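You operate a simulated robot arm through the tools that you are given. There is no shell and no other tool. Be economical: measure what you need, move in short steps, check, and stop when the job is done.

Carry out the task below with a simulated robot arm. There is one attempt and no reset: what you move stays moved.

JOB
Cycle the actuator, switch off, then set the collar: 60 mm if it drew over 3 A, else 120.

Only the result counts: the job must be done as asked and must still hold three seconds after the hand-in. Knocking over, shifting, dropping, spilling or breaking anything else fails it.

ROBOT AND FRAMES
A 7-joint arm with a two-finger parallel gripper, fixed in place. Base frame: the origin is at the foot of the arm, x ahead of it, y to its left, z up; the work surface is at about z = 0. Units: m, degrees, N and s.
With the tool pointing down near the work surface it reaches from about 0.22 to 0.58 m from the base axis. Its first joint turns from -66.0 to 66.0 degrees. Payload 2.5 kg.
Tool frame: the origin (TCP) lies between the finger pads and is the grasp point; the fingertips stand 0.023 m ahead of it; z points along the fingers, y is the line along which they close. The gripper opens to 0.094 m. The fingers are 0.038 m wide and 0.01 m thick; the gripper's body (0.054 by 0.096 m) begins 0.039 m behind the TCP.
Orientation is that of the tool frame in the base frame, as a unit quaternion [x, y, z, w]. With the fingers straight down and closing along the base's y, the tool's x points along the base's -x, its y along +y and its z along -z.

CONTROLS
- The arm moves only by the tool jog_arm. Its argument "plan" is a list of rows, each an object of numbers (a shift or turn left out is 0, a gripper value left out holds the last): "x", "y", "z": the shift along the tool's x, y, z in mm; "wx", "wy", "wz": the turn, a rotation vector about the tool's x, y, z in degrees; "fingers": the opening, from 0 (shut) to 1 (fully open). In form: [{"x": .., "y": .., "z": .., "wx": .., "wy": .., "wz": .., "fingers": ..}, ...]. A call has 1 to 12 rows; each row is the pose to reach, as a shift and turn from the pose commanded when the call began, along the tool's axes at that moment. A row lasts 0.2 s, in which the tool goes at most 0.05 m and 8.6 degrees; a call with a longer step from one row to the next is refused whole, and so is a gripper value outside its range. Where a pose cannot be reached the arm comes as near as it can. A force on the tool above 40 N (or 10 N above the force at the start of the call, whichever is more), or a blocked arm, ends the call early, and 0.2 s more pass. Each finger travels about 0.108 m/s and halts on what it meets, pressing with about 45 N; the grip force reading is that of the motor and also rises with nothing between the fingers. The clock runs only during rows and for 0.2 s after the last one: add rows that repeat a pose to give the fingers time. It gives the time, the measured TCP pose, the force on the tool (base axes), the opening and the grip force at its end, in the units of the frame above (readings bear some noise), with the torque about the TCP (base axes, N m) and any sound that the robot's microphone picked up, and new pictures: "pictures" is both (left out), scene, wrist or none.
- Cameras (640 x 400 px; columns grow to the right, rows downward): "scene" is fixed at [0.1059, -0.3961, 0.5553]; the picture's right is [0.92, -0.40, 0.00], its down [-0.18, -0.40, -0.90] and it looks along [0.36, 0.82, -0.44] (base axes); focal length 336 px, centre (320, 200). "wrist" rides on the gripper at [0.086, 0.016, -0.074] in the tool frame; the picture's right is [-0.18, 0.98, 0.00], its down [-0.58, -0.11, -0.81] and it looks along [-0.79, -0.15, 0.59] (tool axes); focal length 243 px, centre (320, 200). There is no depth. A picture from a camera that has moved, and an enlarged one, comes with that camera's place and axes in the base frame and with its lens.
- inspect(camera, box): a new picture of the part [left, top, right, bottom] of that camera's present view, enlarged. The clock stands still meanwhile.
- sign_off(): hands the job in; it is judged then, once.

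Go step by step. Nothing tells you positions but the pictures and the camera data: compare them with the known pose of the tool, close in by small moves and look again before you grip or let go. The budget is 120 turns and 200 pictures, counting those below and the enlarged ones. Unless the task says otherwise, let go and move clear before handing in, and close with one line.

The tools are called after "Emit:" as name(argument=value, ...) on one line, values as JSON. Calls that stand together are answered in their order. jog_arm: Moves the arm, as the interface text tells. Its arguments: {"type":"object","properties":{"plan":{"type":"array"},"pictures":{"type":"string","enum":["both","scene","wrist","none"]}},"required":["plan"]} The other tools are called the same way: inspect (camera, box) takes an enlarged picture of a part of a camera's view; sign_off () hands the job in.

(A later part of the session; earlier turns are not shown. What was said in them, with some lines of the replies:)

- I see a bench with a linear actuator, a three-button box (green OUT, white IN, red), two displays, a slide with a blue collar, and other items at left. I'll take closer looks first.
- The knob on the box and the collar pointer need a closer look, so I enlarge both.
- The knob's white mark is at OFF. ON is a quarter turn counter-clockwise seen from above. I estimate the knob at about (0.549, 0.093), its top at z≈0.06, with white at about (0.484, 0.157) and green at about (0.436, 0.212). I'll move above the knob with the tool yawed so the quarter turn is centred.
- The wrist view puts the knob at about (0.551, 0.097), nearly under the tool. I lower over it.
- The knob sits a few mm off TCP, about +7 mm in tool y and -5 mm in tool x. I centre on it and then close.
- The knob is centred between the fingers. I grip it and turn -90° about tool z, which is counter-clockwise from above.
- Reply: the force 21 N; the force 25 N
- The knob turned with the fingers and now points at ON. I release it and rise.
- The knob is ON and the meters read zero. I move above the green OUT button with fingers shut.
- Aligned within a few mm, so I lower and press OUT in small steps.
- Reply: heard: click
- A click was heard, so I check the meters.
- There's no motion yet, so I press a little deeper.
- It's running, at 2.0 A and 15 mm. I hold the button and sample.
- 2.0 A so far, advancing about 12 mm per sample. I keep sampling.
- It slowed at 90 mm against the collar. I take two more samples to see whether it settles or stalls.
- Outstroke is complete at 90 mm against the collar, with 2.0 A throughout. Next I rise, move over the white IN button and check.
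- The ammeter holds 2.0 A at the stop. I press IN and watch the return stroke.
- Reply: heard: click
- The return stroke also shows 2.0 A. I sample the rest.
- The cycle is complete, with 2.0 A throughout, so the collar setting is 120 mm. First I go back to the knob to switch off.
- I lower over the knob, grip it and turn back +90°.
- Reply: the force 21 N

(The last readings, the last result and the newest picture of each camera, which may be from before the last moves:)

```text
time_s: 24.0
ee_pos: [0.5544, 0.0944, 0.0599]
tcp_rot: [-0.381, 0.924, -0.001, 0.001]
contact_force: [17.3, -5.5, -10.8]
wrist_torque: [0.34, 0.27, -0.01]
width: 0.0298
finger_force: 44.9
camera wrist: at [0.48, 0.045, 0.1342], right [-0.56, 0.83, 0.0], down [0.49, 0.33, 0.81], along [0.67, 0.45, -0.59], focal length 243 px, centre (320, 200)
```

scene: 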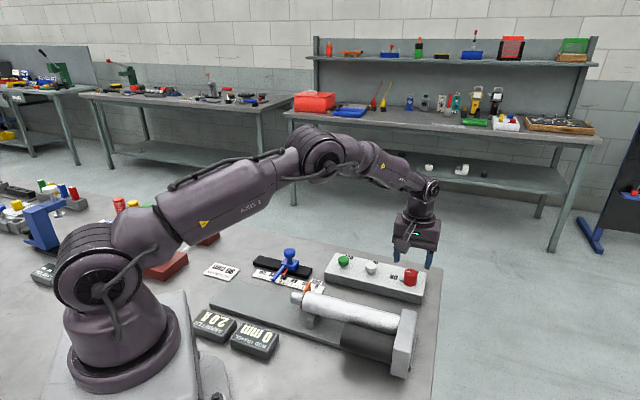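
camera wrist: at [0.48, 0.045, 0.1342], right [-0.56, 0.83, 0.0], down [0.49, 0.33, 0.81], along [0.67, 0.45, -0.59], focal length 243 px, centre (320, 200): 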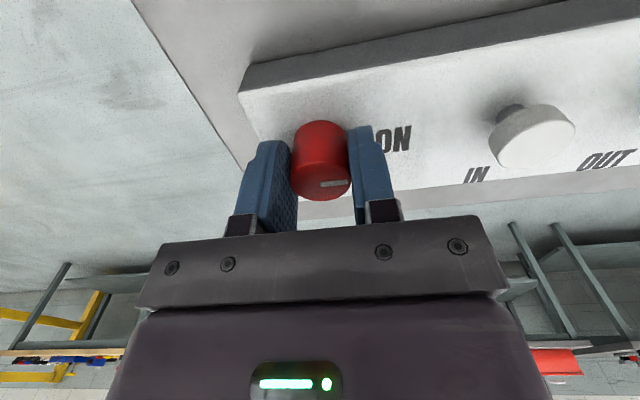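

Emit:
jog_arm(plan=[{"wz": 8}, {"wz": 16}, {"wz": 24}, {"wz": 32}, {"wz": 40}, {"wz": 48}, {"wz": 56}, {"wz": 64}, {"wz": 72}, {"wz": 80}, {"wz": 88}, {"wz": 91}], pictures="none")

Emit:
jog_arm(plan=[{"fingers": 0.6}, {"fingers": 0.6}, {"fingers": 0.6, "z": -30}, {"fingers": 0.6, "z": -70}])

Emit:
inspect(camera="scene", box=[180, 230, 440, 390])

```text
time_s: 26.6
ee_pos: [0.5541, 0.096, 0.0613]
tcp_rot: [0.391, 0.92, -0.001, 0.0]
contact_force: [16.4, 5.2, -27.7]
wrist_torque: [-0.68, 0.16, 0.33]
width: 0.0299
finger_force: 45.1
```

```text
time_s: 27.6
ee_pos: [0.5546, 0.0964, 0.1317]
tcp_rot: [0.391, 0.921, 0.0, 0.0]
contact_force: [0.1, 0.4, 0.2]
wrist_torque: [0.03, -0.01, -0.04]
width: 0.0566
finger_force: 0.0
camera wrist: at [0.5052, 0.1695, 0.2054], right [0.84, 0.55, 0.0], down [0.33, -0.49, 0.81], along [0.44, -0.67, -0.59], focal length 243 px, centre (320, 200)
```

scene: 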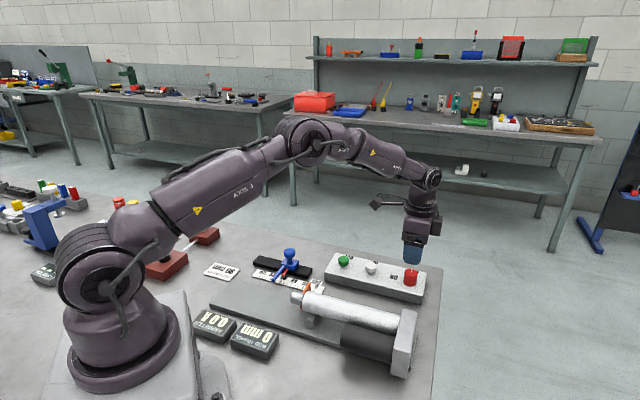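
wrist: 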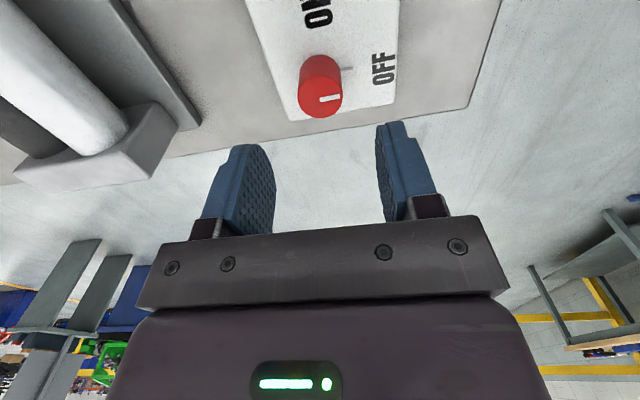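

```text
2.46 times, centred on (310, 310) of scene
camera zoom: at [0.1059, -0.3961, 0.5553], right [0.92, -0.4, 0.0], down [-0.18, -0.4, -0.9], along [0.36, 0.82, -0.44], focal length 828 px, centre (345, -71)
```

zoom: 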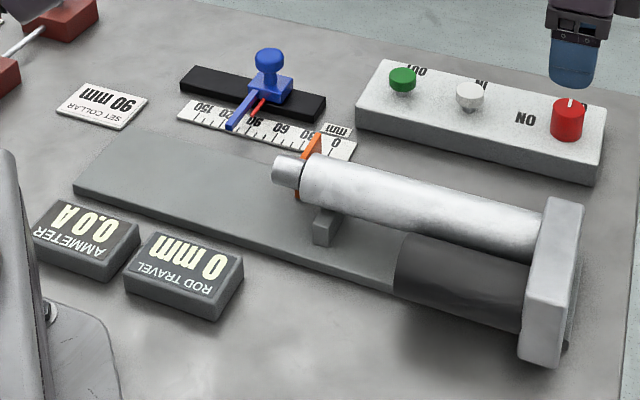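

Power is off: the meter reads 0.0 and the mark is at OFF. Now to the collar; I take its knob to be near (0.319, 0.279), with the rail at 45° and the scale increasing toward (-x, +y). I move above it.

Emit:
jog_arm(plan=[{"x": 40, "y": -6, "z": -18}, {"x": 80, "y": -12, "z": -18}, {"x": 120, "y": -18, "z": -18}, {"x": 160, "y": -24, "z": -18}, {"x": 200, "y": -30, "z": -18}, {"x": 240, "y": -36, "z": -18}, {"x": 270, "y": -40, "z": -18}, {"x": 295, "y": -42.5, "z": -18, "wz": -1}, {"x": 295, "y": -42.5, "z": -18, "wz": -1}])

```text
time_s: 29.6
ee_pos: [0.317, 0.2783, 0.1493]
tcp_rot: [0.382, 0.924, 0.0, 0.0]
contact_force: [0.0, 0.4, -0.4]
wrist_torque: [-0.02, -0.01, -0.01]
width: 0.0562
finger_force: 0.2
camera wrist: at [0.2666, 0.3511, 0.2232], right [0.83, 0.56, 0.0], down [0.33, -0.49, 0.81], along [0.46, -0.67, -0.59], focal length 243 px, centre (320, 200)
```

scene: 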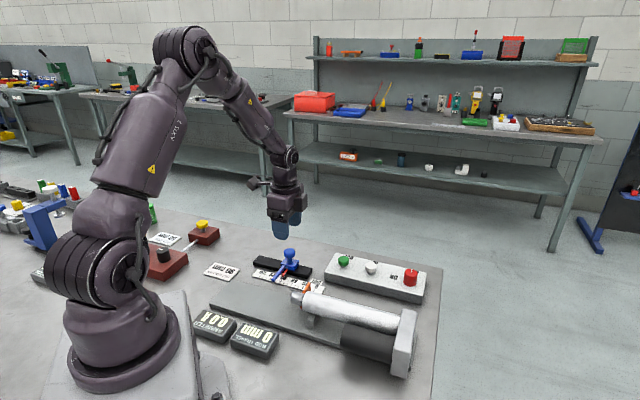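
wrist: 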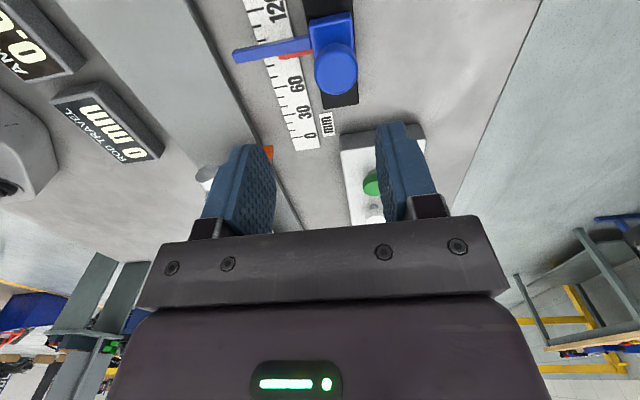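

The two views agree that the cap top is at about (0.321, 0.292, 0.057), and the rail direction is exactly 45°. I'll look closely at the pointer.

Emit:
inspect(camera="wrist", box=[210, 0, 370, 150])

```text
2.67 times, centred on (290, 75) of wrist
camera zoom: at [0.2666, 0.3511, 0.2232], right [0.83, 0.56, 0.0], down [0.33, -0.49, 0.81], along [0.46, -0.67, -0.59], focal length 647 px, centre (400, 533)
```

zoom: 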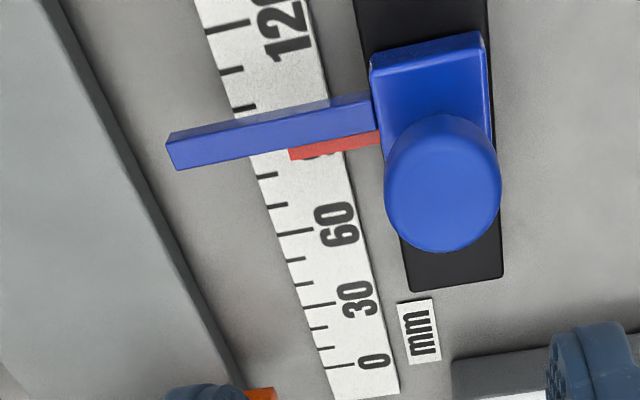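

Emit:
jog_arm(plan=[{"x": 6.9, "y": 12.5, "z": 0}, {"x": 6.9, "y": 12.5, "z": 40}, {"x": 6.9, "y": 12.5, "z": 65}, {"x": 6.9, "y": 12.5, "z": 65}])

```text
time_s: 30.6
ee_pos: [0.3215, 0.2913, 0.0844]
tcp_rot: [0.382, 0.924, 0.0, 0.0]
contact_force: [-0.8, -0.7, 0.2]
wrist_torque: [0.02, -0.01, -0.02]
width: 0.0563
finger_force: 0.1
camera wrist: at [0.272, 0.3638, 0.1583], right [0.83, 0.56, 0.0], down [0.33, -0.49, 0.81], along [0.46, -0.67, -0.59], focal length 243 px, centre (320, 200)
```

scene: 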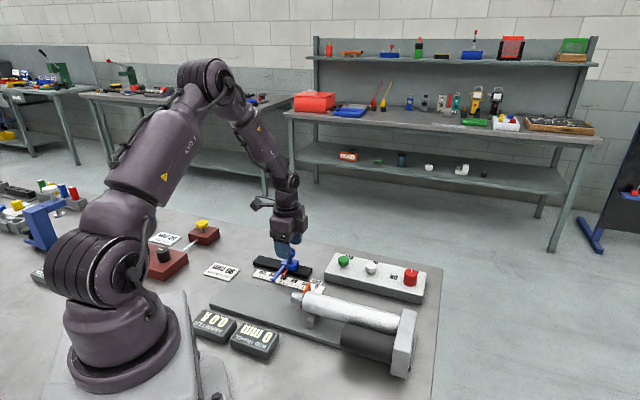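
wrist: 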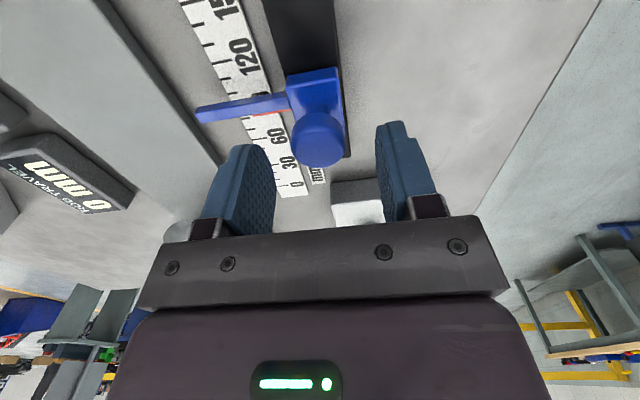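

Well centred. I lower to grip height and close.

Emit:
jog_arm(plan=[{"z": 12}, {"z": 23}, {"z": 23}, {"z": 23, "fingers": 0.35}, {"z": 23, "fingers": 0.1}, {"z": 23, "fingers": 0.1}])

```text
time_s: 32.0
ee_pos: [0.3218, 0.293, 0.0611]
tcp_rot: [0.383, 0.924, -0.002, -0.001]
contact_force: [-9.1, -9.3, 6.3]
wrist_torque: [0.0, 0.22, -0.02]
width: 0.0294
finger_force: 45.4
camera wrist: at [0.271, 0.3638, 0.1349], right [0.83, 0.56, 0.0], down [0.34, -0.49, 0.81], along [0.45, -0.67, -0.59], focal length 243 px, centre (320, 200)
```

scene: 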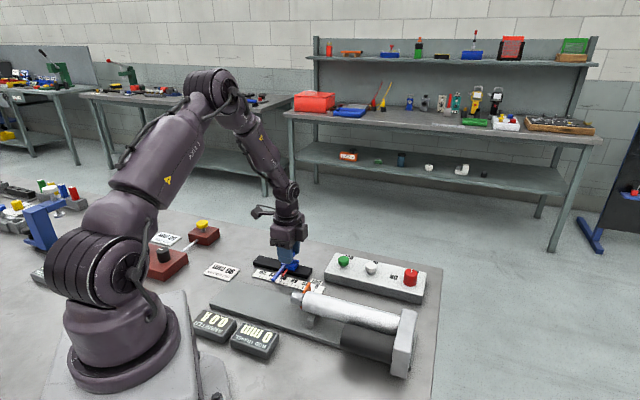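
wrist: 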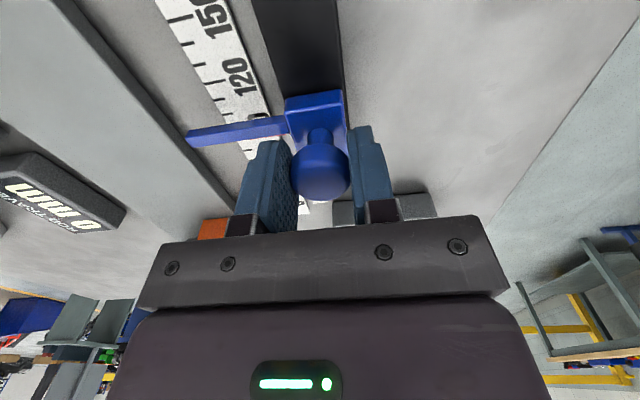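

The cap is held. I slide it 30 mm along tool +x, toward 120.

Emit:
jog_arm(plan=[{"x": 5}, {"x": 10}, {"x": 15}, {"x": 20}, {"x": 25}, {"x": 30}, {"x": 30}])

Emit:
inspect(camera="scene", box=[240, 235, 340, 300])

```text
time_s: 33.6
ee_pos: [0.3, 0.3134, 0.0608]
tcp_rot: [0.383, 0.924, -0.002, -0.001]
contact_force: [-14.4, -14.1, 2.4]
wrist_torque: [-0.36, -0.08, -0.04]
width: 0.0291
finger_force: 45.5
camera wrist: at [0.2494, 0.3855, 0.1349], right [0.82, 0.57, -0.01], down [0.34, -0.49, 0.81], along [0.45, -0.67, -0.59], focal length 243 px, centre (320, 200)
```

scene: 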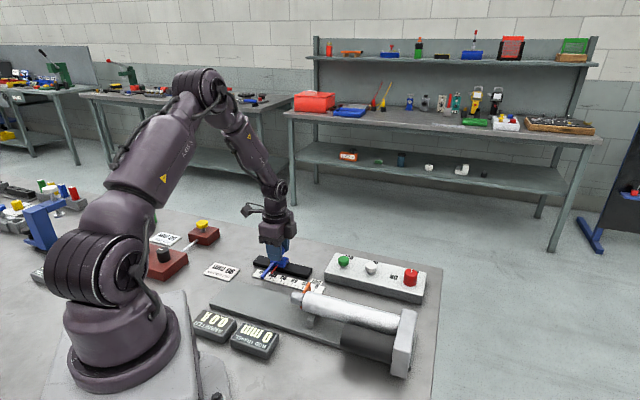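
wrist: 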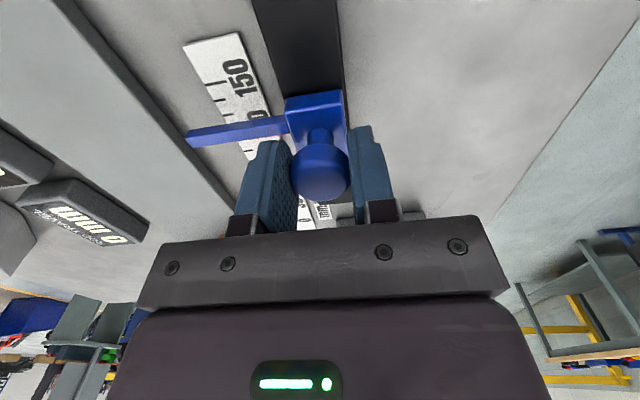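

```text
6.15 times, centred on (290, 268) of scene
camera zoom: at [0.1059, -0.3961, 0.5553], right [0.92, -0.4, 0.0], down [-0.18, -0.4, -0.9], along [0.36, 0.82, -0.44], focal length 2070 px, centre (505, -215)
```

zoom: 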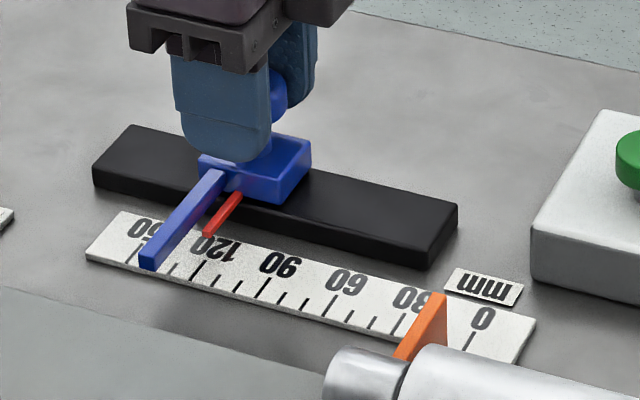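

It moved about 30 mm. I release, rise and compare the pointer with the scale.

Emit:
jog_arm(plan=[{"fingers": 0.55}, {"fingers": 0.55}, {"fingers": 0.55, "z": -40}, {"fingers": 0.55, "z": -85}, {"fingers": 0.55, "z": -110}, {"fingers": 0.55, "z": -110}])

Emit:
inspect(camera="scene", box=[245, 240, 325, 295])

Emit:
inspect(camera="wrist", box=[230, 0, 370, 100])

```text
time_s: 35.0
ee_pos: [0.3001, 0.3133, 0.1725]
tcp_rot: [0.383, 0.924, 0.0, 0.0]
contact_force: [-0.1, 0.7, 0.0]
wrist_torque: [0.02, 0.04, 0.0]
width: 0.0518
finger_force: 0.0
camera wrist: at [0.2494, 0.3859, 0.2461], right [0.83, 0.56, 0.0], down [0.33, -0.49, 0.81], along [0.46, -0.67, -0.59], focal length 243 px, centre (320, 200)
```

scene: 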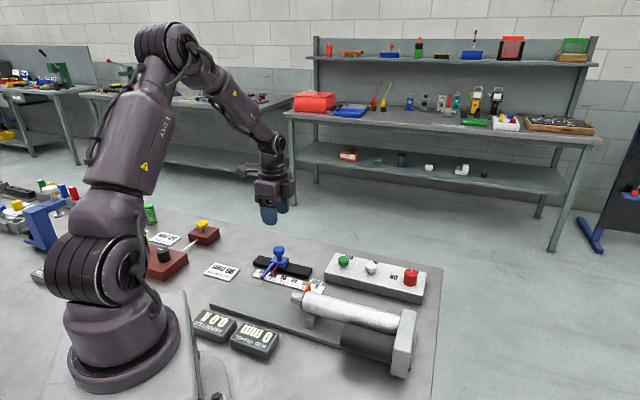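
wrist: 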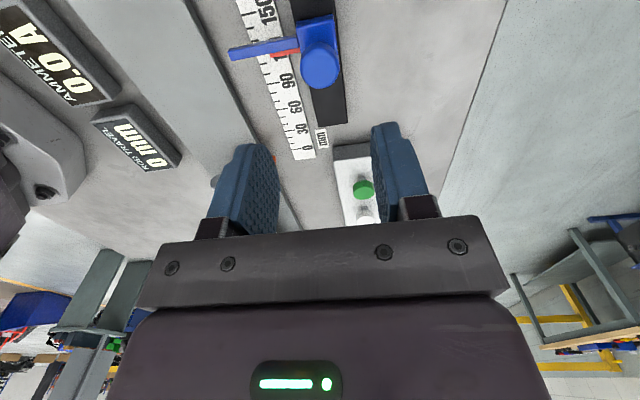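

```text
7.27 times, centred on (285, 268) of scene
camera zoom: at [0.1059, -0.3961, 0.5553], right [0.92, -0.4, 0.0], down [-0.18, -0.4, -0.9], along [0.36, 0.82, -0.44], focal length 2446 px, centre (574, -291)
```

zoom: 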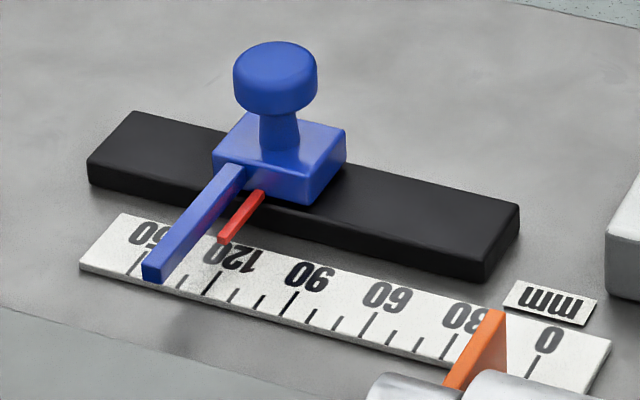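

```text
4.00 times, centred on (300, 50) of wrist
camera zoom: at [0.2494, 0.3859, 0.2461], right [0.83, 0.56, 0.0], down [0.33, -0.49, 0.81], along [0.46, -0.67, -0.59], focal length 970 px, centre (400, 800)
```

zoom: 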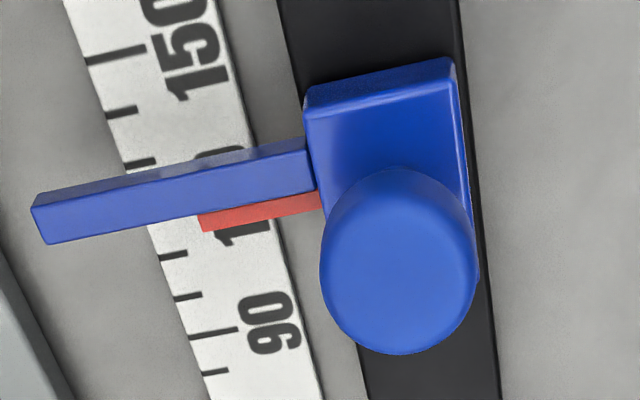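

The pointer is near 120, but parallax makes this view imprecise. I'll put the wrist camera in the plane of the 120 tick, perpendicular to the scale, to read it without parallax.

Emit:
jog_arm(plan=[{"x": -2, "y": -9, "z": 2, "wz": -8}, {"x": -4, "y": -18, "z": 4, "wz": -16}, {"x": -6, "y": -27, "z": 6, "wz": -24}, {"x": -8, "y": -36, "z": 8, "wz": -32}, {"x": -10, "y": -45, "z": 10, "wz": -40}, {"x": -12, "y": -54, "z": 12, "wz": -48}, {"x": -14, "y": -63, "z": 14, "wz": -56}, {"x": -16, "y": -72, "z": 16, "wz": -64}, {"x": -18, "y": -81, "z": 18, "wz": -72}, {"x": -19, "y": -90, "z": 20, "wz": -80}, {"x": -19, "y": -97, "z": 20, "wz": -88}, {"x": -19, "y": -97, "z": 20, "wz": -90}], pictures="wrist")

```text
time_s: 37.6
ee_pos: [0.2472, 0.2322, 0.1508]
tcp_rot: [-0.383, 0.924, -0.001, 0.0]
contact_force: [0.2, -0.2, -0.6]
wrist_torque: [0.02, -0.04, 0.01]
width: 0.0519
finger_force: 0.1
camera wrist: at [0.1733, 0.1817, 0.2253], right [-0.57, 0.82, 0.0], down [0.49, 0.34, 0.81], along [0.66, 0.46, -0.59], focal length 243 px, centre (320, 200)
```

wrist: 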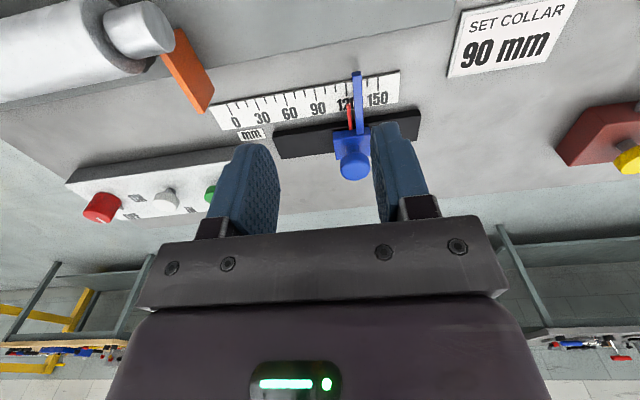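

Emit:
inspect(camera="wrist", box=[300, 60, 412, 130])

```text
5.71 times, centred on (356, 95) of wrist
camera zoom: at [0.1733, 0.1817, 0.2253], right [-0.57, 0.82, 0.0], down [0.49, 0.34, 0.81], along [0.66, 0.46, -0.59], focal length 1386 px, centre (114, 800)
```

zoom: 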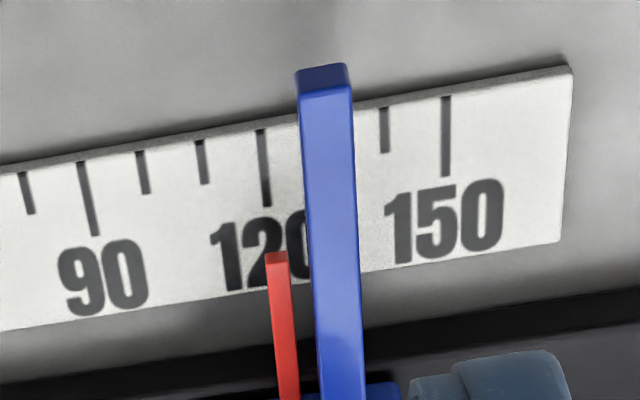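

Emit:
inspect(camera="wrist", box=[332, 75, 372, 125])

```text
8.00 times, centred on (352, 100) of wrist
camera zoom: at [0.1733, 0.1817, 0.2253], right [-0.57, 0.82, 0.0], down [0.49, 0.34, 0.81], along [0.66, 0.46, -0.59], focal length 1941 px, centre (64, 1000)
```

zoom: 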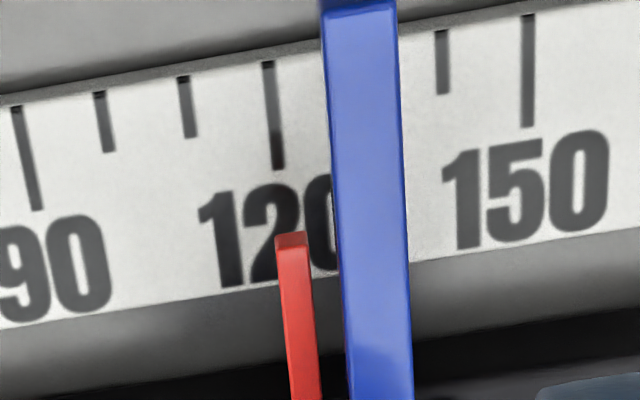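

The pointer reads 120 mm to within about 1 mm. Power is off, the rod is retracted and the gripper is clear, so I hand in.

Emit:
sign_off()

```text
The job is handed in.
```

I ran the actuator out and back. The ammeter read 2.0 A in every sample, under the 3 A limit, so I switched the power off and set the collar to 120 mm (the pointer reads within about 1 mm of it).
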